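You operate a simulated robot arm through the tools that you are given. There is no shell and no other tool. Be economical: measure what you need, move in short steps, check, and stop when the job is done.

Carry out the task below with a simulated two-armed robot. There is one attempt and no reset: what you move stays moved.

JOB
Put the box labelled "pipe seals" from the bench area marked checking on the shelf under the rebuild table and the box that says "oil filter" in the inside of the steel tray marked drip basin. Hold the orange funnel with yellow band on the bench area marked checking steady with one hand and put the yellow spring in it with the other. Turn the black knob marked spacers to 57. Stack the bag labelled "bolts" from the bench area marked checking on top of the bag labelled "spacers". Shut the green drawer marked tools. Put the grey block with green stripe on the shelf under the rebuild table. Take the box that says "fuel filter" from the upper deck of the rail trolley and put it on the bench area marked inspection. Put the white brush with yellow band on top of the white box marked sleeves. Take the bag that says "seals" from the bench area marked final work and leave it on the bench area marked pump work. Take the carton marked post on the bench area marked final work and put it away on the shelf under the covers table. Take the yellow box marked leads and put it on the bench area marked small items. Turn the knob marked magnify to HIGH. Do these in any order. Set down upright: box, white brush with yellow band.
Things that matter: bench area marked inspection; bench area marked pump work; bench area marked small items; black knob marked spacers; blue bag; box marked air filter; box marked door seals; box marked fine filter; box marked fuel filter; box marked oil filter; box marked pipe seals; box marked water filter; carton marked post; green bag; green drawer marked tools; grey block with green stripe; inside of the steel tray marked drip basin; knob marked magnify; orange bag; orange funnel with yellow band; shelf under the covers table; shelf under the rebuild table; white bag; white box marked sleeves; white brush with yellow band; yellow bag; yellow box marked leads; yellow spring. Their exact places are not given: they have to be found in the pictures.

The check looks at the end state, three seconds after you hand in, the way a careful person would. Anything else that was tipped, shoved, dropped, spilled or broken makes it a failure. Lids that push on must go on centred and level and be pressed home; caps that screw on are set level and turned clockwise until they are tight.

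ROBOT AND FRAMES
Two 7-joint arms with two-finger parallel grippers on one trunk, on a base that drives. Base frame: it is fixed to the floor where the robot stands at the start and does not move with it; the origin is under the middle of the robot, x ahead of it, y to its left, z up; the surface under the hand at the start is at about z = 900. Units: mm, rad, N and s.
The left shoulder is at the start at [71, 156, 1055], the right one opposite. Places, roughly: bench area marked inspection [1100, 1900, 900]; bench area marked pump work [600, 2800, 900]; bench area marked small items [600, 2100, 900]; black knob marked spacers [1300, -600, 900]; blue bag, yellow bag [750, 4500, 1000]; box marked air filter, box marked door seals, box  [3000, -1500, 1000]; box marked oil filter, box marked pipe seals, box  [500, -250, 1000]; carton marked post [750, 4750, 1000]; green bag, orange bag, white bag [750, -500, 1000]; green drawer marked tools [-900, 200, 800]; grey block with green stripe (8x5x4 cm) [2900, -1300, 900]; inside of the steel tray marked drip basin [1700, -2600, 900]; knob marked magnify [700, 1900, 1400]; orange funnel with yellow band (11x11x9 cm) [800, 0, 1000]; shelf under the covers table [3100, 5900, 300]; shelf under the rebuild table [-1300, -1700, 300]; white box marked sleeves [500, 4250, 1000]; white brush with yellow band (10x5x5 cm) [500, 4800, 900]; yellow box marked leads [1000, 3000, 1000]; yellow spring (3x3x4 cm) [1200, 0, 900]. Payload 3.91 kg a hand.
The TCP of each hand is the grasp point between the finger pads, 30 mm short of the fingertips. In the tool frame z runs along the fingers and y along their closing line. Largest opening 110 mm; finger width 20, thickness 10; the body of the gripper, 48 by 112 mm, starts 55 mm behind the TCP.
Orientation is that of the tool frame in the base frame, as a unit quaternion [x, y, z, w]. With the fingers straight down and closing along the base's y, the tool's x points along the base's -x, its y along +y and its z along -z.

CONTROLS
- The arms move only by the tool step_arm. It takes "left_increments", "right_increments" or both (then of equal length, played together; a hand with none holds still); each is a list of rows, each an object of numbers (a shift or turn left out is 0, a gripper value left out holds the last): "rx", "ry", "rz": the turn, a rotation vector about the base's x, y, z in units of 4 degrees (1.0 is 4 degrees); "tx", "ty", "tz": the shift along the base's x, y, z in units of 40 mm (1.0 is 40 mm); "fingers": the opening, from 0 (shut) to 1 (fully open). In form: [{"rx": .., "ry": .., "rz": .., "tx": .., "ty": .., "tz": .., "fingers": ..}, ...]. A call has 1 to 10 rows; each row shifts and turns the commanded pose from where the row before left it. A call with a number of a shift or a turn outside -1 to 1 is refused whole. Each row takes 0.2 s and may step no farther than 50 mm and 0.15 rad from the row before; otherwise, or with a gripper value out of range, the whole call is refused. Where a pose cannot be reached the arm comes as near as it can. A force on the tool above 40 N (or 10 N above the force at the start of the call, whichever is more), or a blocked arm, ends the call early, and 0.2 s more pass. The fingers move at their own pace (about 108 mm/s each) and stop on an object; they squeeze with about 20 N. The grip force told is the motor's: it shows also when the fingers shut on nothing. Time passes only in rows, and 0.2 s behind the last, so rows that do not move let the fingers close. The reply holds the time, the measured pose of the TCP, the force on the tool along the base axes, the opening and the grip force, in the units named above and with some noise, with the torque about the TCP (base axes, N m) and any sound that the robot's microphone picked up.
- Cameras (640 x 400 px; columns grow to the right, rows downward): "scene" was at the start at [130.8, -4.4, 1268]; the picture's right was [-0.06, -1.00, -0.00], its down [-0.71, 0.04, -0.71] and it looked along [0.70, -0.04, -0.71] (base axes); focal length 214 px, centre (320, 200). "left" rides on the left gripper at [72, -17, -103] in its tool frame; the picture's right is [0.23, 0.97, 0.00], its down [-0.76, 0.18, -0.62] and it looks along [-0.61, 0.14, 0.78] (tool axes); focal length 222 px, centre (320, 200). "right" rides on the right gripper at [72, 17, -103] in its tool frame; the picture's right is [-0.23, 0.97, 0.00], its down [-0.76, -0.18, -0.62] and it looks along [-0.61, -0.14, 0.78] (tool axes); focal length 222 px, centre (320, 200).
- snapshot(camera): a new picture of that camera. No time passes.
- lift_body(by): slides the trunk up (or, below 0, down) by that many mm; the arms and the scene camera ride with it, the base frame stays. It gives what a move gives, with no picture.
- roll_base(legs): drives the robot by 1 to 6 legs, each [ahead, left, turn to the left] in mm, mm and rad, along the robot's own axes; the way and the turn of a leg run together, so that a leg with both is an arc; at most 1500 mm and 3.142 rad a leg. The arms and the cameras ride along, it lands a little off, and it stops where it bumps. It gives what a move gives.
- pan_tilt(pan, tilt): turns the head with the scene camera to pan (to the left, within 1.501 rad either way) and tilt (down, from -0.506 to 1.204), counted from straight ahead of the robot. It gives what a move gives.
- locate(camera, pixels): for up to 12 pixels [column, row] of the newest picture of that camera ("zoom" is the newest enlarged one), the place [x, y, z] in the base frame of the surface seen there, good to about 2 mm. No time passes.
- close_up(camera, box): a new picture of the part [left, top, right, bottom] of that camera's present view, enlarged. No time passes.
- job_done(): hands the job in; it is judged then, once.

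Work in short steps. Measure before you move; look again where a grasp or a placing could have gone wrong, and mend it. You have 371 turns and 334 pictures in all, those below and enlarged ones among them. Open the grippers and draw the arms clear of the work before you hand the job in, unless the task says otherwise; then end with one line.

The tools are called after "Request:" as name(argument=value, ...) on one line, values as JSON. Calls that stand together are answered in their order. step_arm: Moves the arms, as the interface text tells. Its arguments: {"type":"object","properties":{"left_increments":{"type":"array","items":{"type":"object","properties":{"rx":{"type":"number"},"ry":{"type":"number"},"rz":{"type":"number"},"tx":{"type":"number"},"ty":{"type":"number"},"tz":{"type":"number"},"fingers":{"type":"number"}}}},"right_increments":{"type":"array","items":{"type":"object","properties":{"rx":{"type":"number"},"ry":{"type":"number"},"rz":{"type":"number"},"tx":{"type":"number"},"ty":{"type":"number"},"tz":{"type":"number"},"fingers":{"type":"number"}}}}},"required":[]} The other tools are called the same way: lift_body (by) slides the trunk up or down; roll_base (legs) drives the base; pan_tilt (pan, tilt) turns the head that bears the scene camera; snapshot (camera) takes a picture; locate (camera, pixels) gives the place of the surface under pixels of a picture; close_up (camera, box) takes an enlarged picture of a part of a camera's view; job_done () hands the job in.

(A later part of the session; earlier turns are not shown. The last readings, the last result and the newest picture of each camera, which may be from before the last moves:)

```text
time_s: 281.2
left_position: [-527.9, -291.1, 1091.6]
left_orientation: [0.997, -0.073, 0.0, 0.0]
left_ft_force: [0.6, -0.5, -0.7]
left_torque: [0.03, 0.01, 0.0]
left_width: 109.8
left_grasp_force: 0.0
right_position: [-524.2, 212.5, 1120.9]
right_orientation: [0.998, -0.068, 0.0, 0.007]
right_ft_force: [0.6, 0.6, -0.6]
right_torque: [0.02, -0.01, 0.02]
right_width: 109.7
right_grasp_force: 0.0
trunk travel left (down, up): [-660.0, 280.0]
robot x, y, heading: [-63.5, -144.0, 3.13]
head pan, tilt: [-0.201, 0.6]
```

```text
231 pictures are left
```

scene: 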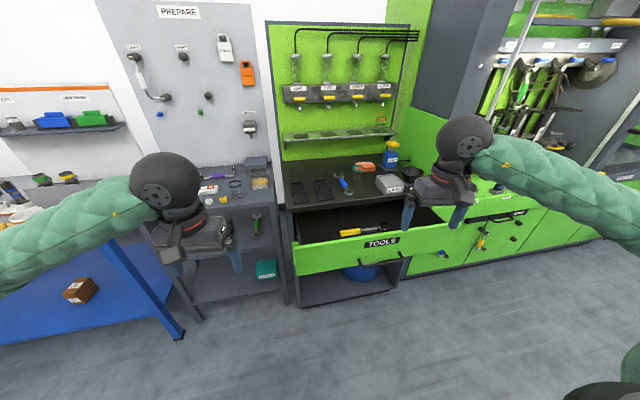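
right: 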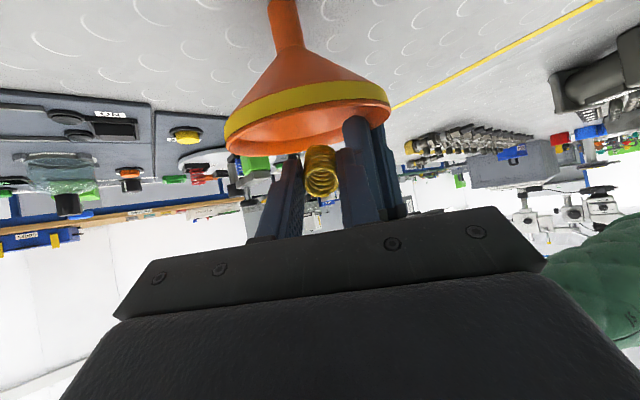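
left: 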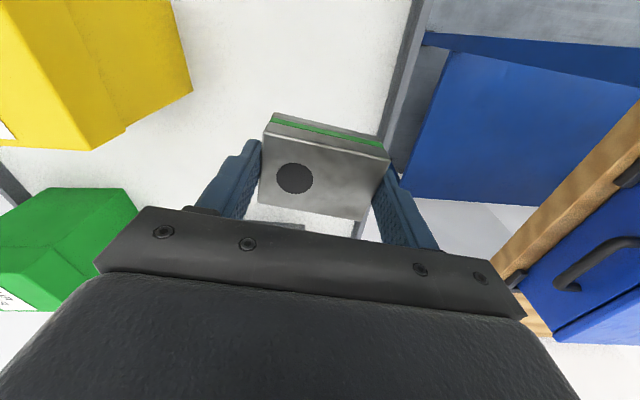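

Request:
locate(camera="scene", pixels=[[300, 260], [380, 243], [440, 232], [370, 235], [330, 268], [345, 190], [295, 250], [288, 205], [395, 260], [350, 258]])

Request:
close_up(camera="scene", box=[270, 150, 470, 290])

```text
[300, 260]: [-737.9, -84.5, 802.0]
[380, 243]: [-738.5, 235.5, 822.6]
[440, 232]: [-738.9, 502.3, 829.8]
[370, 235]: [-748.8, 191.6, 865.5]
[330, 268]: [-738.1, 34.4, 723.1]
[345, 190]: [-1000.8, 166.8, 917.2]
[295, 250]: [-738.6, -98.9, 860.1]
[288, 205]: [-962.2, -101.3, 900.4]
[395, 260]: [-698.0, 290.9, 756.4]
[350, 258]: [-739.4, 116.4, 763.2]
```

```text
2.86 times, centred on (370, 220) of scene
```

zoom: 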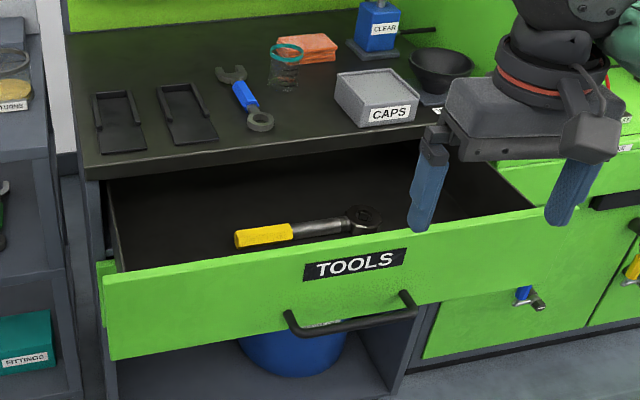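

The tools drawer stands ~225 mm open (front x=-738, z 720–866). I bring the closed right hand in front of it with tips at z≈832.

Request:
step_arm(right_increments=[{"tx": -0.6, "tz": -0.93, "fingers": 0}, {"tx": -0.6, "tz": -0.93}, {"tx": -0.6, "tz": -0.93}, {"tx": -0.6, "tz": -0.93}, {"tx": -0.6, "tz": -0.93}, {"tx": -0.6, "tz": -0.93}, {"tx": -0.6, "tz": -0.9}])

Request:
close_up(camera="scene", box=[270, 150, 470, 290])

```text
time_s: 282.8
left_position: [-528.4, -290.8, 1090.7]
left_orientation: [0.997, -0.073, 0.0, 0.0]
left_ft_force: [0.2, 0.1, -0.4]
left_torque: [0.01, 0.01, -0.03]
left_width: 109.8
left_grasp_force: 0.0
right_position: [-693.1, 215.2, 861.0]
right_orientation: [0.998, -0.067, 0.0, 0.006]
right_ft_force: [0.3, 0.3, 0.1]
right_torque: [0.0, -0.03, 0.01]
right_width: 0.1
right_grasp_force: 19.5
trunk travel left (down, up): [-660.0, 280.0]
robot x, y, heading: [-61.0, -142.4, 3.131]
head pan, tilt: [-0.201, 0.6]
```

```text
2.86 times, centred on (370, 220) of scene
```

zoom: 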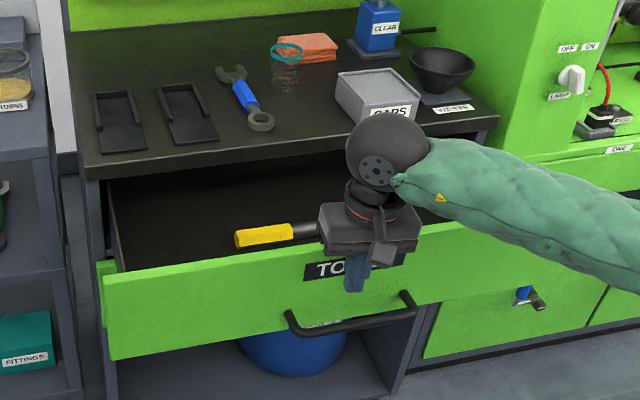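

I push the drawer in along -x.

Request:
step_arm(right_increments=[{"tx": -0.6}, {"tx": -0.5}, {"tx": -0.5}, {"tx": -0.5}, {"tx": -0.5}, {"tx": -0.5}, {"tx": -0.5}, {"tx": -0.5}, {"tx": -0.5}, {"tx": -0.5}])

Request:
close_up(camera="scene", box=[270, 150, 470, 290])

```text
time_s: 285.0
left_position: [-528.0, -292.4, 1089.8]
left_orientation: [0.997, -0.072, 0.001, -0.001]
left_ft_force: [-1.4, 0.2, -0.8]
left_torque: [0.02, 0.01, 0.0]
left_width: 110.0
left_grasp_force: 0.0
right_position: [-897.7, 213.2, 861.2]
right_orientation: [0.998, -0.066, 0.001, 0.007]
right_ft_force: [-0.1, 0.1, -0.5]
right_torque: [0.02, 0.01, -0.01]
right_width: 0.0
right_grasp_force: 20.1
trunk travel left (down, up): [-660.0, 280.0]
robot x, y, heading: [-62.6, -145.5, 3.135]
head pan, tilt: [-0.201, 0.6]
```

```text
2.86 times, centred on (370, 220) of scene
```

zoom: 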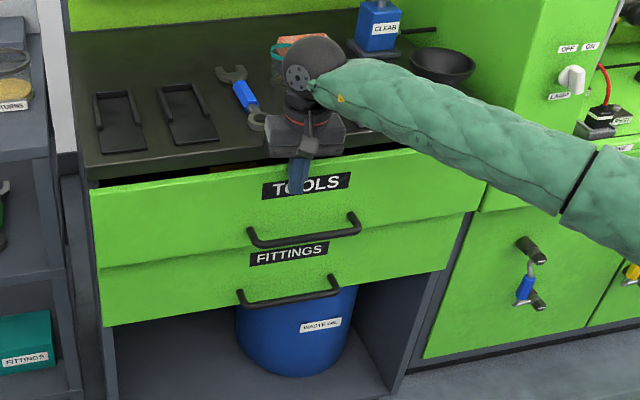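

Nearly shut; I push in smaller steps until it stops.

Request:
step_arm(right_increments=[{"tx": -0.4}, {"tx": -0.4}, {"tx": -0.3}, {"tx": -0.2}])

Request:
close_up(camera="scene", box=[270, 150, 470, 290])

Request:
locate(camera="zoom", pixels=[[150, 220], [400, 195], [200, 290], [150, 165], [200, 170]])

```text
time_s: 285.7
left_position: [-527.0, -291.4, 1090.8]
left_orientation: [0.997, -0.074, 0.001, -0.001]
left_ft_force: [-0.5, 0.3, 0.4]
left_torque: [0.01, 0.01, 0.04]
left_width: 109.9
left_grasp_force: 0.0
right_position: [-927.1, 215.4, 860.2]
right_orientation: [0.998, -0.066, 0.004, 0.006]
right_ft_force: [0.3, -0.2, 1.0]
right_torque: [-0.01, -0.01, -0.02]
right_width: 0.1
right_grasp_force: 20.0
trunk travel left (down, up): [-660.0, 280.0]
robot x, y, heading: [-60.1, -142.2, 3.132]
head pan, tilt: [-0.201, 0.6]
stopped in row 3 (right hand): the force on the tool passed its limit at 58 N (the readings are from after the stop); the commanded pose is now the measured one
```

```text
2.86 times, centred on (370, 220) of scene
```

zoom: 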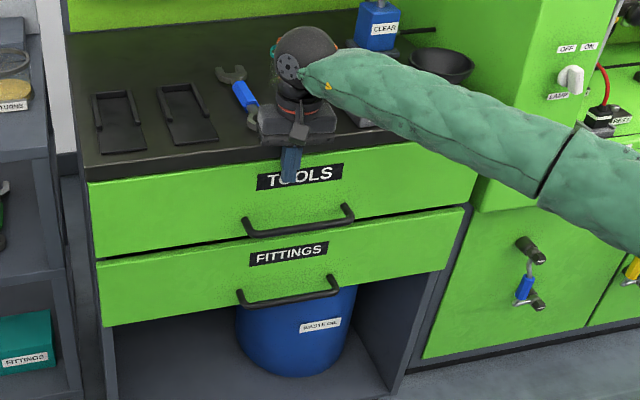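

```text
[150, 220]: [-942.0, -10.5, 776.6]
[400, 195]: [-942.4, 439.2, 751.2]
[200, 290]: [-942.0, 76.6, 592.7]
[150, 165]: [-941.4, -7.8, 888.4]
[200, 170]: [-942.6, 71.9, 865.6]
```

Both drawers are flush at x=-942: shut. I retract the right hand and head back towards the trolley for the fuel filter.

Request:
step_arm(right_increments=[{"tx": 0.8}, {"tx": 0.9}, {"tx": 0.6, "tz": 0.9}, {"tx": 0.6, "tz": 0.9}, {"tx": 0.7, "tz": 0.9}, {"tx": 0.7, "tz": 0.9}, {"tx": 0.7, "tz": 0.9}, {"tx": 0.8, "tz": 0.9}, {"tx": 0.9, "tz": 0.8}, {"tx": 0.9, "tz": 0.8}])

Request:
roll_base(legs=[[0, 1410, 0.009], [0, 0, 1.5708], [0, 1000, 0], [0, 950, 0], [0, 0, 1.5708]])

```text
time_s: 287.9
left_position: [-526.6, -291.9, 1091.3]
left_orientation: [0.997, -0.072, 0.0, -0.001]
left_ft_force: [0.3, -0.8, -1.3]
left_torque: [-0.01, 0.01, -0.02]
left_width: 109.9
left_grasp_force: 0.0
right_position: [-621.7, 214.9, 1143.1]
right_orientation: [0.998, -0.065, 0.004, 0.006]
right_ft_force: [-0.2, -0.9, 0.3]
right_torque: [0.01, 0.02, 0.0]
right_width: 0.0
right_grasp_force: 20.3
trunk travel left (down, up): [-660.0, 280.0]
robot x, y, heading: [-62.3, -141.2, 3.132]
head pan, tilt: [-0.201, 0.6]
```

```text
time_s: 311.9
left_position: [2339.5, -1376.9, 1091.2]
left_orientation: [0.067, 0.998, 0.0, -0.002]
left_ft_force: [-1.0, 0.6, 0.3]
left_torque: [0.0, -0.03, -0.02]
left_width: 110.1
left_grasp_force: 0.1
right_position: [2441.8, -1882.3, 1142.2]
right_orientation: [0.06, 0.998, 0.006, -0.004]
right_ft_force: [-0.1, -0.4, -0.1]
right_torque: [0.01, -0.02, -0.01]
right_width: 0.1
right_grasp_force: 20.0
trunk travel left (down, up): [-660.0, 280.0]
robot x, y, heading: [1875.3, -1528.3, 0.014]
head pan, tilt: [-0.201, 0.6]
```

I raise the trunk a little and roll up to the trolley.

Request:
lift_body(by=120)

Request:
roll_base(legs=[[0, 0, -0.014], [370, 30, 0]])

Request:
pan_tilt(pan=0, tilt=0.7)

Request:
snapshot(camera="scene")

```text
time_s: 313.4
left_position: [2339.6, -1376.7, 1211.5]
left_orientation: [0.067, 0.998, -0.001, -0.001]
left_ft_force: [0.9, -0.2, 0.0]
left_torque: [-0.02, 0.04, 0.01]
left_width: 109.8
left_grasp_force: 0.1
right_position: [2441.9, -1881.0, 1261.5]
right_orientation: [0.059, 0.998, 0.006, -0.004]
right_ft_force: [0.6, 0.6, 0.2]
right_torque: [0.02, -0.01, -0.01]
right_width: 0.0
right_grasp_force: 20.4
trunk travel left (down, up): [-780.0, 160.0]
robot x, y, heading: [1877.4, -1533.1, 0.001]
head pan, tilt: [-0.201, 0.6]
```

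```text
time_s: 316.2
left_position: [2718.1, -1351.4, 1211.1]
left_orientation: [0.069, 0.998, 0.0, 0.0]
left_ft_force: [-0.1, -0.9, 0.8]
left_torque: [-0.01, 0.03, 0.03]
left_width: 110.3
left_grasp_force: 0.0
right_position: [2818.3, -1857.5, 1262.7]
right_orientation: [0.064, 0.998, 0.006, -0.004]
right_ft_force: [0.1, -0.1, -0.4]
right_torque: [-0.02, 0.01, 0.02]
right_width: 0.0
right_grasp_force: 20.4
trunk travel left (down, up): [-780.0, 160.0]
robot x, y, heading: [2254.1, -1501.5, -0.002]
head pan, tilt: [-0.201, 0.6]
```

```text
time_s: 316.9
left_position: [2719.2, -1351.6, 1211.7]
left_orientation: [0.07, 0.998, -0.002, -0.001]
left_ft_force: [0.0, -1.0, -0.7]
left_torque: [-0.01, 0.0, -0.04]
left_width: 109.9
left_grasp_force: 0.0
right_position: [2818.7, -1858.3, 1261.9]
right_orientation: [0.062, 0.998, 0.006, -0.004]
right_ft_force: [-0.4, 0.2, 1.0]
right_torque: [0.0, 0.0, -0.03]
right_width: 0.1
right_grasp_force: 19.8
trunk travel left (down, up): [-780.0, 160.0]
robot x, y, heading: [2253.2, -1502.2, -0.0]
head pan, tilt: [0.0, 0.7]
```

```text
226 pictures are left
```

scene: 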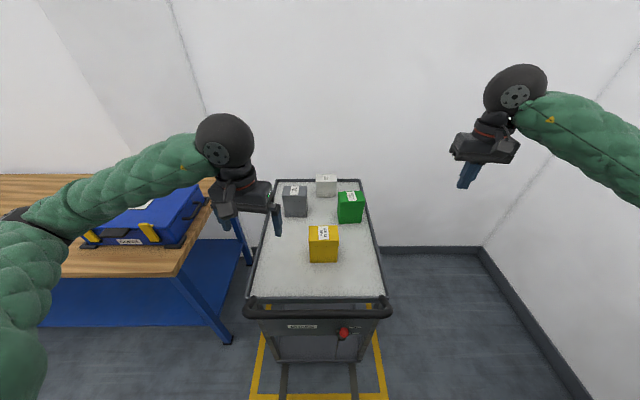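

Request:
close_up(camera="scene", box=[280, 200, 370, 280])

Request:
locate(camera="zoom", pixels=[[143, 130], [285, 132], [288, 215], [143, 215], [145, 307], [285, 305], [215, 190], [420, 100], [290, 100]])

```text
5.00 times, centred on (325, 240) of scene
```

zoom: 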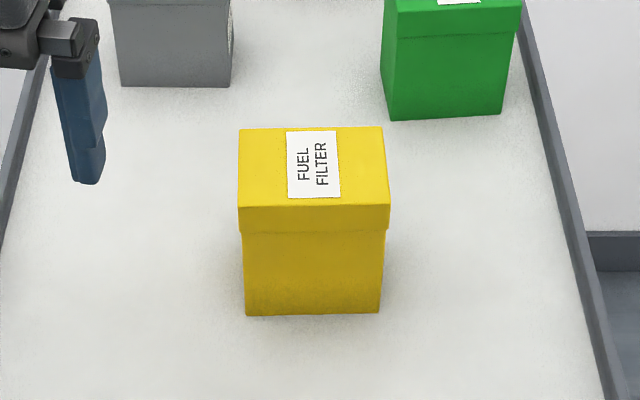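

```text
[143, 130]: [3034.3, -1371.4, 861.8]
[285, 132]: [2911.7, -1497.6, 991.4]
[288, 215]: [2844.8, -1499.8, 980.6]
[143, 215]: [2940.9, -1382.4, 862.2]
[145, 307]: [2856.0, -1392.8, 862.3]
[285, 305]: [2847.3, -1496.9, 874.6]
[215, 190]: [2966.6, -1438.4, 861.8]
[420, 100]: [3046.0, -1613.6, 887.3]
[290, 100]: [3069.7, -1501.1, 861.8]
```

Request:
locate(camera="zoom", pixels=[[241, 131], [380, 129], [388, 202], [240, 204], [248, 312], [378, 310], [310, 165]])

```text
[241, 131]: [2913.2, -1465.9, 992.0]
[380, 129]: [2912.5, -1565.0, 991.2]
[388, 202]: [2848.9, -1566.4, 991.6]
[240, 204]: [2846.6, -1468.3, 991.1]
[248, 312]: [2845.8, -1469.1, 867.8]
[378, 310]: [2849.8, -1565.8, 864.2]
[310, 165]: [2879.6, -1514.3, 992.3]
```

Fuel box: centre (2880,-1516), 66 in x by 99 in y, top 992. I want to close along x, so I turn the right hand by -83° while moving over it.

Request:
step_arm(right_increments=[{"rz": -1, "ty": 0.4, "tx": 0.07, "fingers": 1}, {"rz": -1, "ty": 0.4, "tx": 0.07}, {"rz": -1, "ty": 0.4, "tx": 0.07}, {"rz": -1, "ty": 0.4, "tx": 0.07}, {"rz": -1, "ty": 0.4, "tx": 0.07}, {"rz": -1, "ty": 0.4, "tx": 0.07}, {"rz": -1, "ty": 0.4, "tx": 0.07}, {"rz": -1, "ty": 0.4, "tx": 0.07}, {"rz": -1, "ty": 0.4, "tx": 0.07}, {"rz": -1, "ty": 0.4, "tx": 0.07}])

Request:
step_arm(right_increments=[{"rz": -1, "ty": 0.4, "tx": 0.07}, {"rz": -1, "ty": 0.4, "tx": 0.07}, {"rz": -1, "ty": 0.4, "tx": 0.07}, {"rz": -1, "ty": 0.4, "tx": 0.07}, {"rz": -1, "ty": 0.4, "tx": 0.07}, {"rz": -1, "ty": 0.4, "tx": 0.07}, {"rz": -1, "ty": 0.4, "tx": 0.07}, {"rz": -1, "ty": 0.4, "tx": 0.07}, {"rz": -1, "ty": 0.4, "tx": 0.07}, {"rz": -1, "ty": 0.4, "tx": 0.07}])

```text
time_s: 319.1
left_position: [2718.7, -1351.9, 1211.0]
left_orientation: [0.07, 0.998, -0.001, -0.001]
left_ft_force: [-0.4, 0.2, -0.2]
left_torque: [-0.03, -0.05, 0.03]
left_width: 110.0
left_grasp_force: 0.0
right_position: [2844.8, -1696.6, 1263.9]
right_orientation: [0.402, 0.916, 0.006, -0.001]
right_ft_force: [-0.4, -0.4, 0.2]
right_torque: [0.03, -0.02, -0.02]
right_width: 110.2
right_grasp_force: 0.1
trunk travel left (down, up): [-780.0, 160.0]
robot x, y, heading: [2255.1, -1499.7, -0.003]
head pan, tilt: [0.0, 0.7]
```

```text
time_s: 321.3
left_position: [2718.6, -1352.4, 1210.8]
left_orientation: [0.069, 0.998, 0.0, -0.001]
left_ft_force: [0.8, 0.3, -0.4]
left_torque: [0.0, -0.01, -0.04]
left_width: 109.9
left_grasp_force: 0.0
right_position: [2873.2, -1537.6, 1262.8]
right_orientation: [0.69, 0.724, 0.006, 0.003]
right_ft_force: [0.1, 0.2, 0.0]
right_torque: [0.0, -0.01, 0.0]
right_width: 109.7
right_grasp_force: 0.1
trunk travel left (down, up): [-780.0, 160.0]
robot x, y, heading: [2251.6, -1505.7, -0.003]
head pan, tilt: [0.0, 0.7]
```

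Yaw works. I finish alignment and descend to z 1050, then check.

Request:
step_arm(right_increments=[{"rz": -0.6, "tx": 0.17, "ty": 0.54, "tz": -0.6}, {"tz": -1}, {"tz": -1}, {"tz": -1}, {"tz": -1}, {"tz": -0.6}, {}])

Request:
snapshot(camera="right")

Request:
close_up(camera="scene", box=[260, 170, 400, 280])

```text
time_s: 322.9
left_position: [2718.0, -1352.3, 1212.0]
left_orientation: [0.07, 0.998, 0.0, -0.001]
left_ft_force: [0.4, 0.1, 0.3]
left_torque: [0.01, 0.0, -0.01]
left_width: 110.0
left_grasp_force: 0.0
right_position: [2880.8, -1514.9, 1053.8]
right_orientation: [0.705, 0.71, 0.006, 0.001]
right_ft_force: [-0.4, 0.0, -0.1]
right_torque: [0.02, 0.01, 0.0]
right_width: 110.3
right_grasp_force: 0.1
trunk travel left (down, up): [-780.0, 160.0]
robot x, y, heading: [2252.8, -1504.2, -0.003]
head pan, tilt: [0.0, 0.7]
```

```text
224 pictures are left
```

right: 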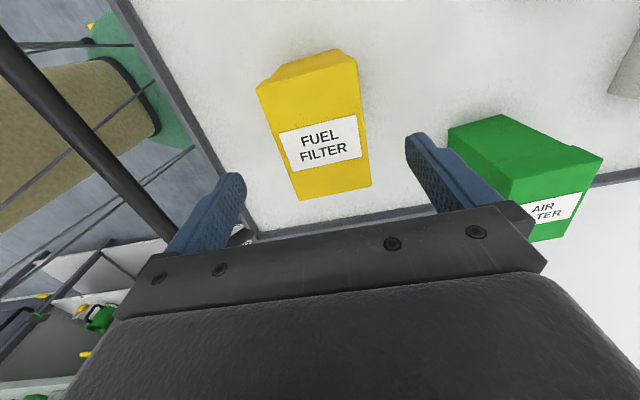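

```text
3.64 times, centred on (330, 225) of scene
```

zoom: 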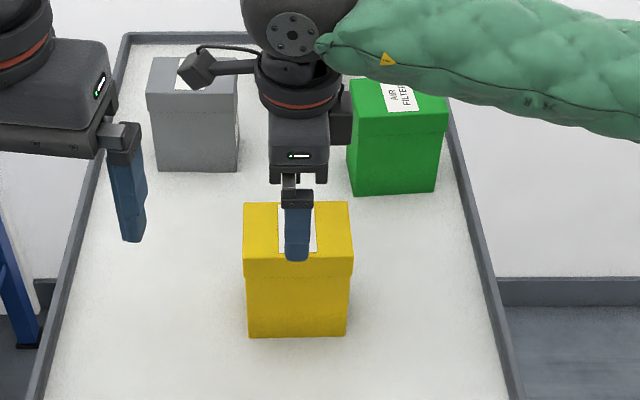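

Straddling correctly. I lower to TCP 946, close and lift.

Request:
step_arm(right_increments=[{"tz": -0.9}, {"tz": -0.9}, {"tz": -0.88}, {}, {"fingers": 0.5}, {"fingers": 0}, {"fingers": 0}, {"tz": 0.5}, {"tz": 1}, {"tz": 1}])

Request:
snapshot(camera="right")

```text
time_s: 325.1
left_position: [2717.9, -1350.6, 1211.0]
left_orientation: [0.07, 0.998, -0.001, -0.001]
left_ft_force: [0.4, 1.1, -0.4]
left_torque: [-0.02, -0.01, 0.0]
left_width: 109.8
left_grasp_force: 0.1
right_position: [2882.6, -1512.6, 1050.3]
right_orientation: [0.705, 0.709, 0.006, 0.002]
right_ft_force: [-0.3, 0.1, -2.4]
right_torque: [0.0, 0.0, 0.0]
right_width: 67.9
right_grasp_force: 20.2
trunk travel left (down, up): [-780.0, 160.0]
robot x, y, heading: [2250.2, -1505.2, 0.001]
head pan, tilt: [0.0, 0.7]
```

```text
222 pictures are left
```

right: 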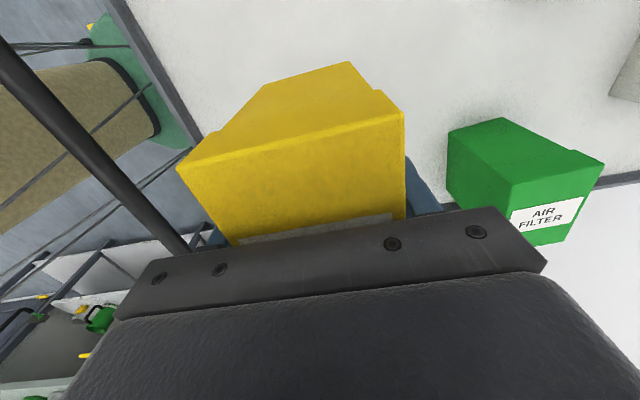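

Fuel filter held. I raise and tuck it, back off and look north along the far aisle.

Request:
step_arm(right_increments=[{"tz": 1}, {"tz": 1}, {"tz": 1}, {"tz": 1}, {"tz": 0.8, "tx": -0.7, "ty": -0.4}, {"tx": -0.9, "ty": -0.4}, {"tx": -0.9, "ty": -0.4}, {"tx": -0.9, "ty": -0.4}, {"tx": -0.9, "ty": -0.4}])

Request:
roll_base(legs=[[-370, 0, 0], [0, 0, 1.5708]])

Request:
pan_tilt(pan=0, tilt=0.45)

Request:
snapshot(camera="scene")

```text
time_s: 327.1
left_position: [2718.3, -1352.4, 1211.6]
left_orientation: [0.07, 0.998, -0.001, 0.0]
left_ft_force: [0.3, -0.2, -0.2]
left_torque: [0.04, 0.0, -0.01]
left_width: 110.0
left_grasp_force: 0.0
right_position: [2708.9, -1592.3, 1236.1]
right_orientation: [0.704, 0.71, 0.007, 0.002]
right_ft_force: [-1.0, -0.2, -2.0]
right_torque: [0.02, 0.01, 0.01]
right_width: 68.1
right_grasp_force: 19.7
trunk travel left (down, up): [-780.0, 160.0]
robot x, y, heading: [2252.6, -1502.7, -0.001]
head pan, tilt: [0.0, 0.7]
```

```text
time_s: 333.2
left_position: [1747.6, -1035.2, 1210.2]
left_orientation: [-0.647, 0.763, -0.001, 0.0]
left_ft_force: [-0.7, -0.3, 0.4]
left_torque: [0.01, 0.01, -0.01]
left_width: 110.1
left_grasp_force: 0.0
right_position: [1987.8, -1050.2, 1235.5]
right_orientation: [0.009, 1.0, 0.005, -0.003]
right_ft_force: [0.3, -0.1, -2.4]
right_torque: [-0.02, -0.02, 0.02]
right_width: 68.0
right_grasp_force: 19.5
trunk travel left (down, up): [-780.0, 160.0]
robot x, y, heading: [1887.2, -1505.0, 1.541]
head pan, tilt: [0.0, 0.7]
```

```text
time_s: 333.9
left_position: [1749.2, -1034.0, 1212.7]
left_orientation: [-0.647, 0.762, -0.001, -0.001]
left_ft_force: [0.0, -0.8, -0.5]
left_torque: [-0.02, 0.01, -0.01]
left_width: 110.0
left_grasp_force: 0.0
right_position: [1988.3, -1051.2, 1234.8]
right_orientation: [0.008, 1.0, 0.005, -0.004]
right_ft_force: [-0.6, -0.1, -2.8]
right_torque: [0.0, 0.04, 0.01]
right_width: 67.9
right_grasp_force: 20.0
trunk travel left (down, up): [-780.0, 160.0]
robot x, y, heading: [1882.4, -1504.8, 1.544]
head pan, tilt: [0.0, 0.45]
```

```text
221 pictures are left
```

scene: 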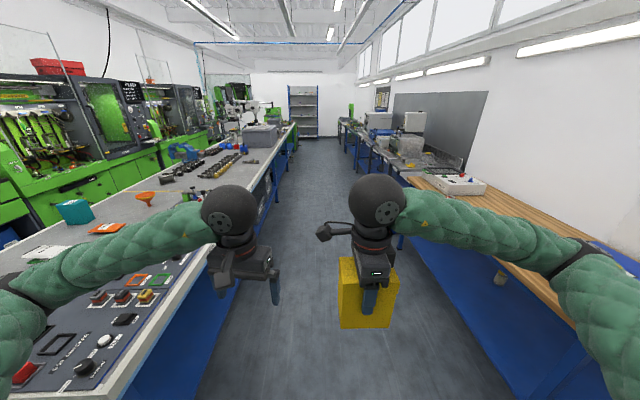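

I measure the aisle: bench edge on the left and tables' edges on the right.

Request:
locate(camera="scene", pixels=[[410, 180], [385, 152], [370, 140], [355, 130], [300, 140], [285, 155], [262, 183], [265, 135], [240, 110], [470, 290], [310, 130], [345, 122]])

Request:
close_up(camera="scene", box=[160, 80, 460, 220])

```text
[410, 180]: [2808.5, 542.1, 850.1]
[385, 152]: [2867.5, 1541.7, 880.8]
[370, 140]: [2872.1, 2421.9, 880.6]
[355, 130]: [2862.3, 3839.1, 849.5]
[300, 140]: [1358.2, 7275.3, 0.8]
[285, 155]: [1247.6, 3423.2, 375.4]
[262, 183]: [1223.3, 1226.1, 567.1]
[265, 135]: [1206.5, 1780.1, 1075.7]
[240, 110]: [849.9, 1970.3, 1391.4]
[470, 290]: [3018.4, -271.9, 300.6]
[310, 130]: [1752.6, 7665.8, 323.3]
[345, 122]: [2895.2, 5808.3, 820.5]
```

```text
2.13 times, centred on (310, 150) of scene
```

zoom: 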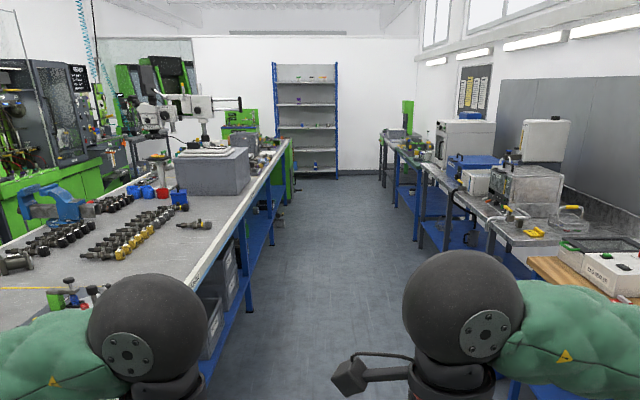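

The aisle is 1.45 m wide (x 1350–2810). I move to its middle and drive north to y≈1900, then turn to face the bench.

Request:
roll_base(legs=[[0, -190, 0.028], [1400, 0, 0], [1400, 0, 0], [600, 0, 0], [0, 0, 1.5708]])

Request:
pan_tilt(pan=0, tilt=0.45)

Request:
snapshot(camera="scene")

```text
time_s: 355.3
left_position: [1668.7, 1740.6, 1212.1]
left_orientation: [0.996, -0.091, 0.001, -0.001]
left_ft_force: [0.3, -0.3, 0.1]
left_torque: [0.04, 0.0, -0.02]
left_width: 110.2
left_grasp_force: 0.0
right_position: [1690.7, 1981.4, 1234.4]
right_orientation: [-0.694, 0.72, 0.001, -0.006]
right_ft_force: [-0.4, 0.1, -2.2]
right_torque: [-0.04, -0.02, -0.01]
right_width: 67.6
right_grasp_force: 19.8
trunk travel left (down, up): [-780.0, 160.0]
robot x, y, heading: [2141.0, 1870.5, 3.091]
head pan, tilt: [0.0, 0.45]
```

```text
time_s: 355.9
left_position: [1669.4, 1741.2, 1211.3]
left_orientation: [0.996, -0.091, 0.0, -0.001]
left_ft_force: [0.5, 0.1, -0.7]
left_torque: [0.01, 0.0, 0.01]
left_width: 109.9
left_grasp_force: 0.0
right_position: [1689.5, 1981.5, 1234.9]
right_orientation: [-0.694, 0.72, 0.001, -0.007]
right_ft_force: [0.3, -0.1, -2.1]
right_torque: [-0.02, 0.0, -0.01]
right_width: 68.0
right_grasp_force: 19.9
trunk travel left (down, up): [-780.0, 160.0]
robot x, y, heading: [2140.9, 1871.6, 3.096]
head pan, tilt: [0.0, 0.45]
```

```text
219 pictures are left
```

scene: 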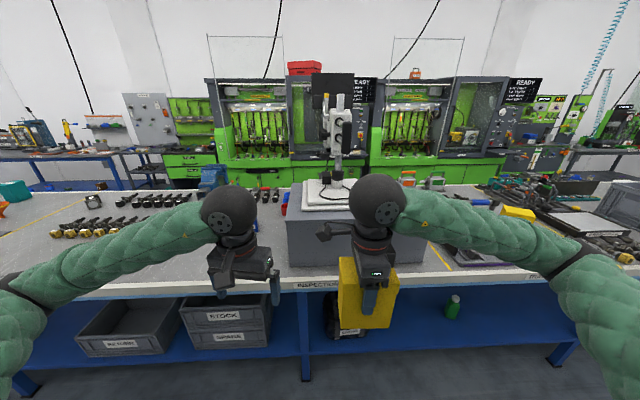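

I enlarge the inspection area.

Request:
close_up(camera="scene", box=[240, 170, 560, 310])

Request:
locate(camera="scene", pixels=[[318, 284], [290, 270], [290, 200], [400, 260], [430, 260], [445, 260], [290, 230], [540, 275], [470, 262], [260, 260], [200, 270], [440, 215]])

```text
2.00 times, centred on (400, 240) of scene
```

zoom: 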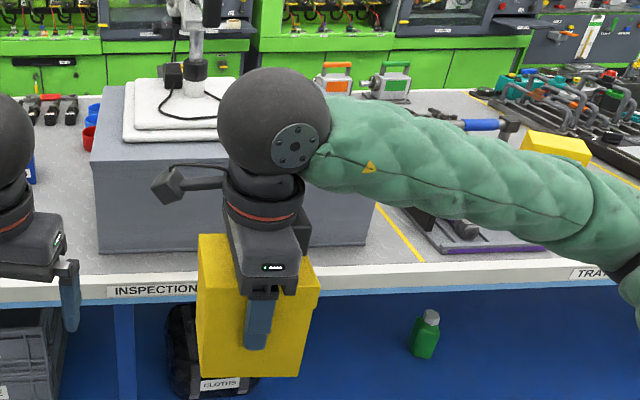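

```text
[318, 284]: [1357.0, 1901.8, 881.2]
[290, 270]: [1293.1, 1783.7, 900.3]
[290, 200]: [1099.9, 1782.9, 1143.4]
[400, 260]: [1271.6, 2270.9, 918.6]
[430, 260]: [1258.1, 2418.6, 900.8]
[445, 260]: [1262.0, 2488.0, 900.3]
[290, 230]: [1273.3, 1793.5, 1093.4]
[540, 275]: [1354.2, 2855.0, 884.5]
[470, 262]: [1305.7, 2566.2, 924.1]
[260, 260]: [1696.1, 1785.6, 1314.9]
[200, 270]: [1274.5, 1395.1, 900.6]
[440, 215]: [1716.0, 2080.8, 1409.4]
```

I locate the yellow boundary lines and look left for the other boundary.

Request:
locate(camera="zoom", pixels=[[425, 262], [385, 212], [370, 240], [375, 150], [98, 240], [110, 115], [98, 190], [365, 245], [590, 275], [400, 230]])

Request:
pan_tilt(pan=0.5, tilt=0.5)

Request:
snapshot(camera="scene")

```text
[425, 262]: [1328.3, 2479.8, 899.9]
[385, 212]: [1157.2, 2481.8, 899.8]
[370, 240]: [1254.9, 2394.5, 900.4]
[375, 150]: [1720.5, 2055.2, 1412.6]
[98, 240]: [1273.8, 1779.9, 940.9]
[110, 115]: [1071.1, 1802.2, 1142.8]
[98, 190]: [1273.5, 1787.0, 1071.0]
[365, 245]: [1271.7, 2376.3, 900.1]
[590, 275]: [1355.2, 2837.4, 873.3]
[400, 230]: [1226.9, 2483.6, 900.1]
```

```text
time_s: 356.9
left_position: [1670.1, 1740.3, 1211.5]
left_orientation: [0.996, -0.092, 0.0, -0.001]
left_ft_force: [0.2, 0.4, -0.5]
left_torque: [0.02, 0.01, 0.04]
left_width: 110.0
left_grasp_force: 0.2
right_position: [1688.3, 1981.6, 1236.1]
right_orientation: [-0.694, 0.72, 0.001, -0.006]
right_ft_force: [-0.7, 0.0, -3.2]
right_torque: [0.0, 0.0, -0.02]
right_width: 67.9
right_grasp_force: 19.7
trunk travel left (down, up): [-780.0, 160.0]
robot x, y, heading: [2137.4, 1871.6, 3.097]
head pan, tilt: [0.499, 0.499]
```

```text
217 pictures are left
```

scene: 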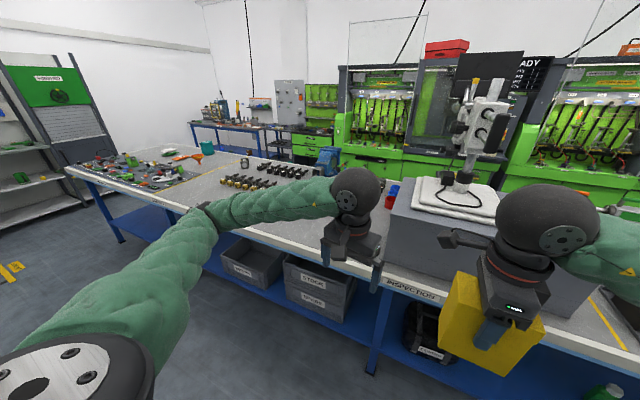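

Right boundary is y=2481; granite plate spans y 1780–2375. Free space is left of it (y≈1330–1770). I strafe left ~330 mm and look.

Request:
roll_base(legs=[[0, 0, 0.045], [0, 330, 0]])

Request:
step_arm(left_increments=[{"ty": -0.9, "tz": 0.4}, {"ty": -0.9, "tz": 0.4}, {"ty": -0.9, "tz": 0.4}, {"ty": -0.9}, {"ty": -0.9}])

Request:
pan_tilt(pan=0, tilt=0.6)

Request:
snapshot(camera="scene")

```text
time_s: 359.5
left_position: [1676.3, 1384.9, 1210.5]
left_orientation: [0.998, -0.069, 0.001, -0.001]
left_ft_force: [0.0, 0.1, 0.2]
left_torque: [0.0, -0.01, 0.03]
left_width: 110.0
left_grasp_force: 0.2
right_position: [1685.6, 1625.4, 1235.3]
right_orientation: [0.711, -0.703, -0.001, 0.007]
right_ft_force: [-1.0, -0.2, -2.2]
right_torque: [0.04, 0.0, 0.02]
right_width: 67.9
right_grasp_force: 19.8
trunk travel left (down, up): [-780.0, 160.0]
robot x, y, heading: [2137.0, 1535.7, -3.138]
head pan, tilt: [0.499, 0.499]
```

```text
time_s: 360.7
left_position: [1675.0, 1204.0, 1257.5]
left_orientation: [0.998, -0.069, -0.001, -0.001]
left_ft_force: [0.6, -0.2, 0.6]
left_torque: [-0.01, -0.03, 0.01]
left_width: 110.0
left_grasp_force: 0.0
right_position: [1687.1, 1626.3, 1235.8]
right_orientation: [0.71, -0.704, -0.002, 0.006]
right_ft_force: [-0.7, -0.7, -1.9]
right_torque: [-0.07, 0.06, -0.01]
right_width: 68.1
right_grasp_force: 20.3
trunk travel left (down, up): [-780.0, 160.0]
robot x, y, heading: [2142.4, 1536.1, 3.143]
head pan, tilt: [0.499, 0.499]
```

```text
time_s: 361.6
left_position: [1673.8, 1204.9, 1258.0]
left_orientation: [0.998, -0.069, 0.001, -0.001]
left_ft_force: [0.5, 0.6, -0.1]
left_torque: [0.02, 0.02, -0.01]
left_width: 109.9
left_grasp_force: 0.1
right_position: [1685.7, 1624.9, 1235.9]
right_orientation: [0.71, -0.704, -0.002, 0.006]
right_ft_force: [0.3, 0.7, -2.6]
right_torque: [-0.02, 0.03, 0.03]
right_width: 67.6
right_grasp_force: 19.8
trunk travel left (down, up): [-780.0, 160.0]
robot x, y, heading: [2139.0, 1539.8, -3.138]
head pan, tilt: [0.0, 0.6]
```

```text
216 pictures are left
```

scene: 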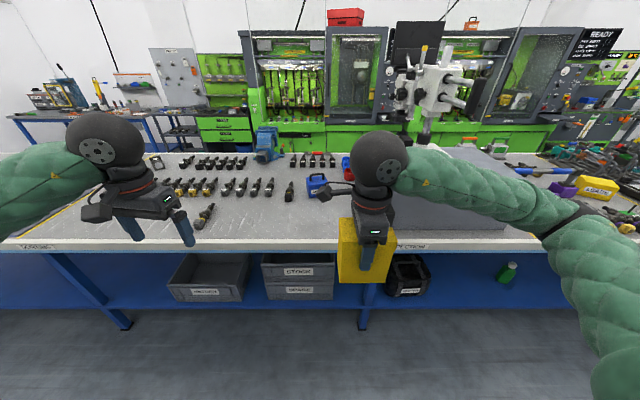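

Request:
close_up(camera="scene", box=[180, 140, 440, 260])

Request:
locate(camera="scene", pixels=[[35, 245], [405, 247], [205, 213], [289, 192], [315, 185], [347, 170], [330, 225], [290, 225], [250, 225], [390, 220]])

```text
2.46 times, centred on (310, 200) of scene
```

zoom: 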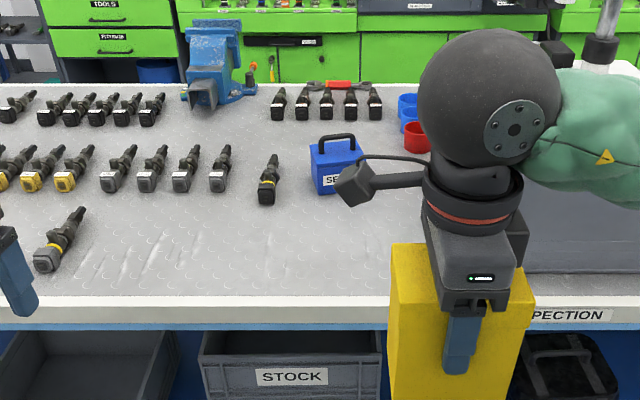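

```text
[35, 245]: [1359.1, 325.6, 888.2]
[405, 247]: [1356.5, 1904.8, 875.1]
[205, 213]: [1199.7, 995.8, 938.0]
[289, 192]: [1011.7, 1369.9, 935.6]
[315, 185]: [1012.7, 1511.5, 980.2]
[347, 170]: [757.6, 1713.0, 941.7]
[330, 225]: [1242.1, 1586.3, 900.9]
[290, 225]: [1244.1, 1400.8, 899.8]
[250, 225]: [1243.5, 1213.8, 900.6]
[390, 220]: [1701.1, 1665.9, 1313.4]
```

The boundary between sorting and inspection may be hidden behind my hand. I shift the right hand right and look again.

Request:
step_arm(right_increments=[{"ty": 0.9, "tz": 0.5}, {"ty": 0.9, "tz": 0.5}, {"ty": 0.9, "tz": 0.5}, {"ty": 0.9, "tz": 0.5}, {"ty": 0.9}, {"ty": 0.9}])

Request:
close_up(camera="scene", box=[200, 140, 440, 260])

Request:
close_up(camera="scene", box=[0, 140, 240, 270])

```text
time_s: 363.0
left_position: [1676.7, 1206.6, 1259.1]
left_orientation: [0.998, -0.067, 0.001, 0.0]
left_ft_force: [-0.2, 0.0, 0.1]
left_torque: [-0.04, 0.02, 0.02]
left_width: 110.0
left_grasp_force: 0.1
right_position: [1684.6, 1845.1, 1313.9]
right_orientation: [0.712, -0.703, -0.001, 0.007]
right_ft_force: [0.0, 0.2, -1.6]
right_torque: [-0.01, 0.0, 0.03]
right_width: 67.8
right_grasp_force: 20.0
trunk travel left (down, up): [-780.0, 160.0]
robot x, y, heading: [2142.4, 1538.3, -3.145]
head pan, tilt: [0.0, 0.6]
```

```text
2.67 times, centred on (320, 200) of scene
```

zoom: 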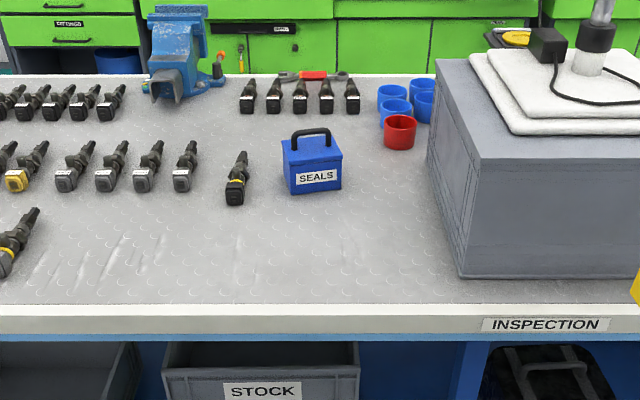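

```text
2.67 times, centred on (120, 205) of scene
```

zoom: 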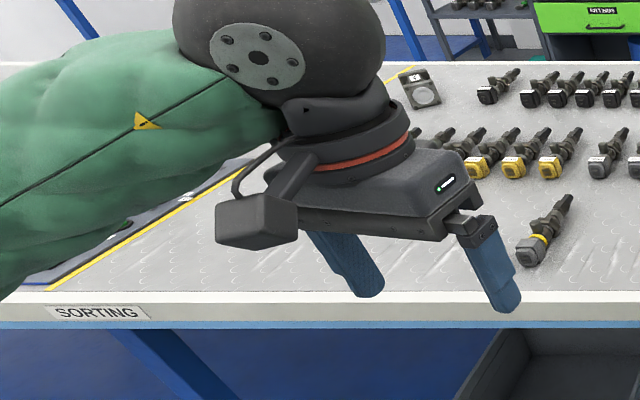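

No line shows left of the granite plate; the spot right beside it (x≈1190, y≈1690) is clear and next to the INSPECTION label. I raise the trunk, drive 250 mm closer and look.

Request:
lift_body(by=140)

Request:
roll_base(legs=[[250, 0, 0]])

Request:
step_arm(right_increments=[{"tx": -0.5, "ty": -0.8, "tz": -0.3}, {"tx": -0.5, "ty": -0.8, "tz": -0.3}, {"tx": -0.5, "ty": -0.8, "tz": -0.3}, {"tx": -0.7, "ty": -0.8}, {"tx": -0.8, "ty": -0.5}, {"tx": -0.9}, {"tx": -0.9}, {"tx": -0.9}, {"tx": -0.7}])

Request:
snapshot(camera="scene")

```text
time_s: 364.7
left_position: [1674.1, 1207.5, 1397.5]
left_orientation: [0.998, -0.069, 0.002, -0.001]
left_ft_force: [-0.3, 0.0, 0.6]
left_torque: [-0.01, -0.04, -0.01]
left_width: 110.1
left_grasp_force: 0.1
right_position: [1682.1, 1843.9, 1453.8]
right_orientation: [0.711, -0.703, -0.001, 0.007]
right_ft_force: [0.0, -1.0, -3.0]
right_torque: [0.01, 0.03, -0.02]
right_width: 67.7
right_grasp_force: 20.0
trunk travel left (down, up): [-920.0, 20.0]
robot x, y, heading: [2139.2, 1538.1, -3.144]
head pan, tilt: [0.0, 0.6]
```

```text
time_s: 366.5
left_position: [1421.4, 1210.1, 1398.4]
left_orientation: [0.997, -0.072, 0.001, -0.001]
left_ft_force: [0.4, 0.0, 0.2]
left_torque: [0.03, 0.02, -0.02]
left_width: 109.9
left_grasp_force: 0.0
right_position: [1434.9, 1847.0, 1454.9]
right_orientation: [0.709, -0.705, -0.002, 0.007]
right_ft_force: [-0.1, 0.5, -2.0]
right_torque: [0.0, -0.02, -0.01]
right_width: 67.9
right_grasp_force: 20.0
trunk travel left (down, up): [-920.0, 20.0]
robot x, y, heading: [1889.6, 1534.5, 3.131]
head pan, tilt: [0.0, 0.6]
```

```text
time_s: 368.7
left_position: [1399.9, 1288.2, 1401.2]
left_orientation: [0.993, -0.12, -0.003, -0.002]
left_ft_force: [-0.4, -1.4, -0.3]
left_torque: [0.13, -0.04, -0.03]
left_width: 110.2
left_grasp_force: 0.0
right_position: [1203.8, 1804.8, 1432.9]
right_orientation: [-0.669, 0.743, 0.008, -0.012]
right_ft_force: [1.2, -1.5, -3.1]
right_torque: [0.05, 0.03, 0.02]
right_width: 68.0
right_grasp_force: 19.8
trunk travel left (down, up): [-920.0, 20.0]
robot x, y, heading: [1890.1, 1576.4, 3.037]
head pan, tilt: [0.0, 0.6]
stopped in row 9 (right hand): the arm was blocked; the commanded pose is now the measured one
```

```text
212 pictures are left
```

scene: 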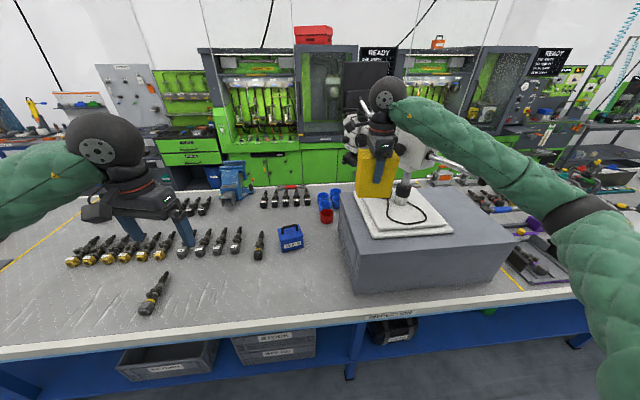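

Blocked: the hand met the microscope. I back the right hand straight out (+x) at once.

Request:
step_arm(right_increments=[{"tx": 0.5}, {"tx": 0.9}, {"tx": 0.9}, {"tx": 0.9}])

Request:
snapshot(camera="scene")

Request:
close_up(camera="scene", box=[320, 60, 520, 250])

```text
time_s: 369.7
left_position: [1389.3, 1288.1, 1398.3]
left_orientation: [0.993, -0.118, 0.001, -0.001]
left_ft_force: [-0.5, 0.1, -0.4]
left_torque: [0.03, -0.01, 0.0]
left_width: 110.0
left_grasp_force: 0.1
right_position: [1318.2, 1801.3, 1426.8]
right_orientation: [-0.673, 0.74, 0.005, -0.01]
right_ft_force: [-0.2, -0.1, -2.7]
right_torque: [0.03, 0.0, 0.02]
right_width: 67.8
right_grasp_force: 20.0
trunk travel left (down, up): [-920.0, 20.0]
robot x, y, heading: [1887.5, 1571.6, 3.046]
head pan, tilt: [0.0, 0.6]
```

```text
211 pictures are left
```

scene: 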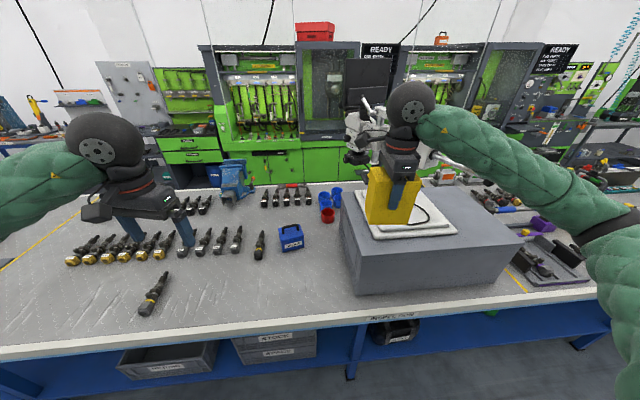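

```text
2.11 times, centred on (420, 155) of scene
```

zoom: 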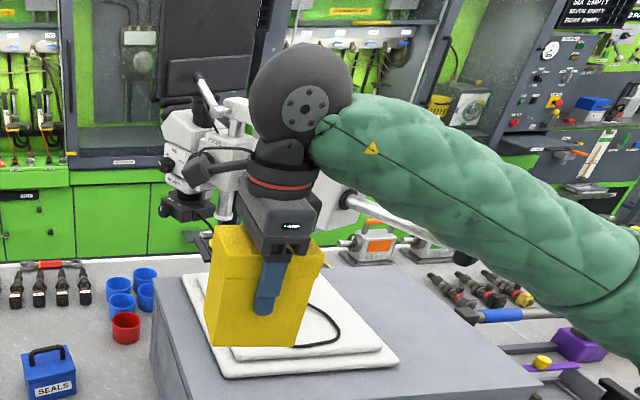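

The microscope looks unmoved. I back the base off, straighten the heading and shift left so that the box goes in beside the granite, not over it.

Request:
roll_base(legs=[[-200, 0, 0], [0, 0, 0.095], [0, 150, 0]])

Request:
snapshot(camera="scene")

```text
time_s: 372.8
left_position: [1618.9, 1068.0, 1398.1]
left_orientation: [0.998, -0.071, 0.0, 0.0]
left_ft_force: [0.5, 0.1, -0.1]
left_torque: [-0.05, 0.0, 0.01]
left_width: 110.2
left_grasp_force: 0.1
right_position: [1499.8, 1573.2, 1427.1]
right_orientation: [-0.707, 0.707, 0.004, -0.011]
right_ft_force: [-0.7, -0.5, -2.7]
right_torque: [0.0, 0.0, -0.03]
right_width: 67.9
right_grasp_force: 19.8
trunk travel left (down, up): [-920.0, 20.0]
robot x, y, heading: [2086.2, 1393.7, 3.138]
head pan, tilt: [0.0, 0.6]
```

```text
209 pictures are left
```

scene: 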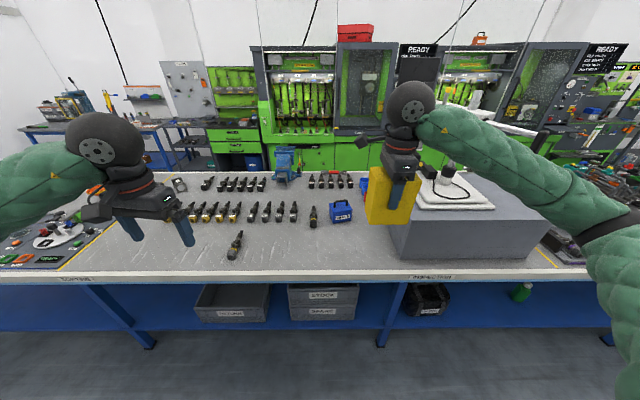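

I bring the box to y≈1680 and down to z≈1200 while still outside the bench, then advance.

Request:
step_arm(right_increments=[{"ty": 0.5, "tz": -0.9}, {"ty": 0.5, "tz": -0.9}, {"ty": 0.5, "tz": -0.9}, {"ty": 0.5, "tz": -0.9}, {"ty": 0.4, "tz": -0.9}, {"ty": 0.3, "tz": -0.9}, {"tz": -0.3}])

Request:
roll_base(legs=[[160, 0, 0]])

Request:
snapshot(camera="scene")

```text
time_s: 374.4
left_position: [1619.3, 1067.2, 1397.7]
left_orientation: [0.997, -0.071, 0.001, -0.001]
left_ft_force: [0.1, -0.1, 1.2]
left_torque: [-0.02, 0.0, -0.01]
left_width: 110.0
left_grasp_force: 0.0
right_position: [1501.7, 1678.1, 1199.1]
right_orientation: [-0.707, 0.707, 0.004, -0.011]
right_ft_force: [1.0, -0.9, -2.0]
right_torque: [-0.02, 0.0, 0.0]
right_width: 68.1
right_grasp_force: 20.5
trunk travel left (down, up): [-920.0, 20.0]
robot x, y, heading: [2088.2, 1398.1, 3.135]
head pan, tilt: [0.0, 0.6]
```

```text
time_s: 375.8
left_position: [1460.1, 1070.1, 1399.0]
left_orientation: [0.997, -0.072, 0.0, -0.001]
left_ft_force: [0.3, 0.6, 0.2]
left_torque: [-0.02, 0.06, 0.01]
left_width: 110.1
left_grasp_force: 0.1
right_position: [1343.3, 1679.2, 1202.2]
right_orientation: [-0.706, 0.708, 0.005, -0.011]
right_ft_force: [0.2, -0.5, -2.5]
right_torque: [-0.02, 0.02, 0.0]
right_width: 67.9
right_grasp_force: 20.3
trunk travel left (down, up): [-920.0, 20.0]
robot x, y, heading: [1931.0, 1395.8, 3.132]
head pan, tilt: [0.0, 0.6]
```

```text
208 pictures are left
```

scene: 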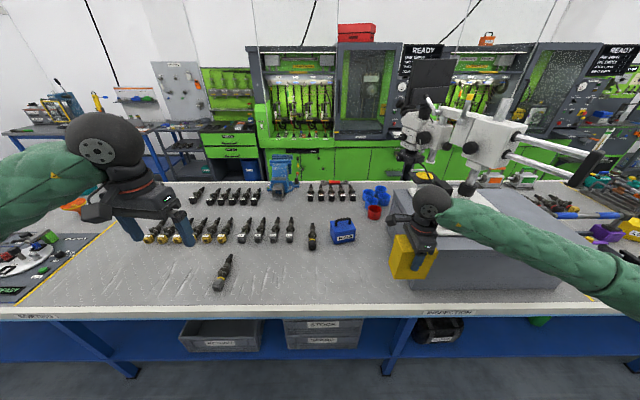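

Clear now. I move the hand in to x≈1200 and lower partly.

Request:
step_arm(right_increments=[{"tx": -0.6}, {"tx": -0.7}, {"tx": -0.7}, {"tx": -0.7}, {"tx": -0.7, "tz": -0.6}, {"tz": -0.8}, {"tz": -0.8}, {}])

Request:
snapshot(camera="scene")

Request:
close_up(camera="scene", box=[300, 160, 520, 310])

```text
time_s: 377.6
left_position: [1456.9, 1067.8, 1397.2]
left_orientation: [0.997, -0.072, 0.002, -0.002]
left_ft_force: [0.4, -0.4, 0.2]
left_torque: [-0.04, -0.02, 0.01]
left_width: 110.0
left_grasp_force: 0.0
right_position: [1204.4, 1679.1, 1111.5]
right_orientation: [-0.706, 0.708, 0.004, -0.01]
right_ft_force: [-0.3, 0.7, -2.5]
right_torque: [0.01, -0.02, -0.04]
right_width: 68.0
right_grasp_force: 20.5
trunk travel left (down, up): [-920.0, 20.0]
robot x, y, heading: [1929.7, 1399.5, 3.138]
head pan, tilt: [0.0, 0.6]
```

```text
207 pictures are left
```

scene: 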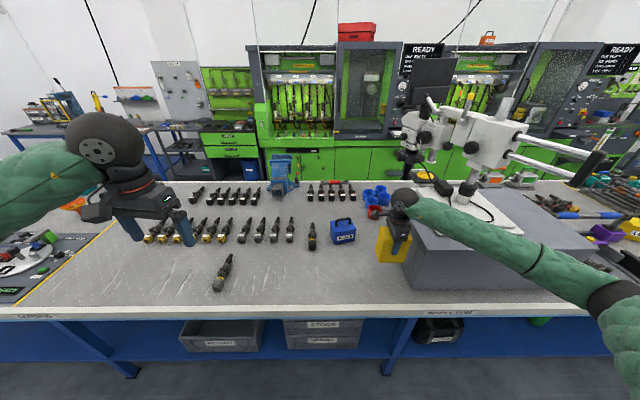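

```text
2.67 times, centred on (410, 235) of scene
```

zoom: 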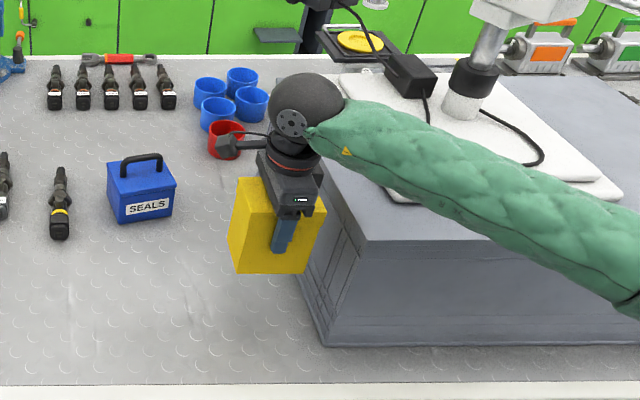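

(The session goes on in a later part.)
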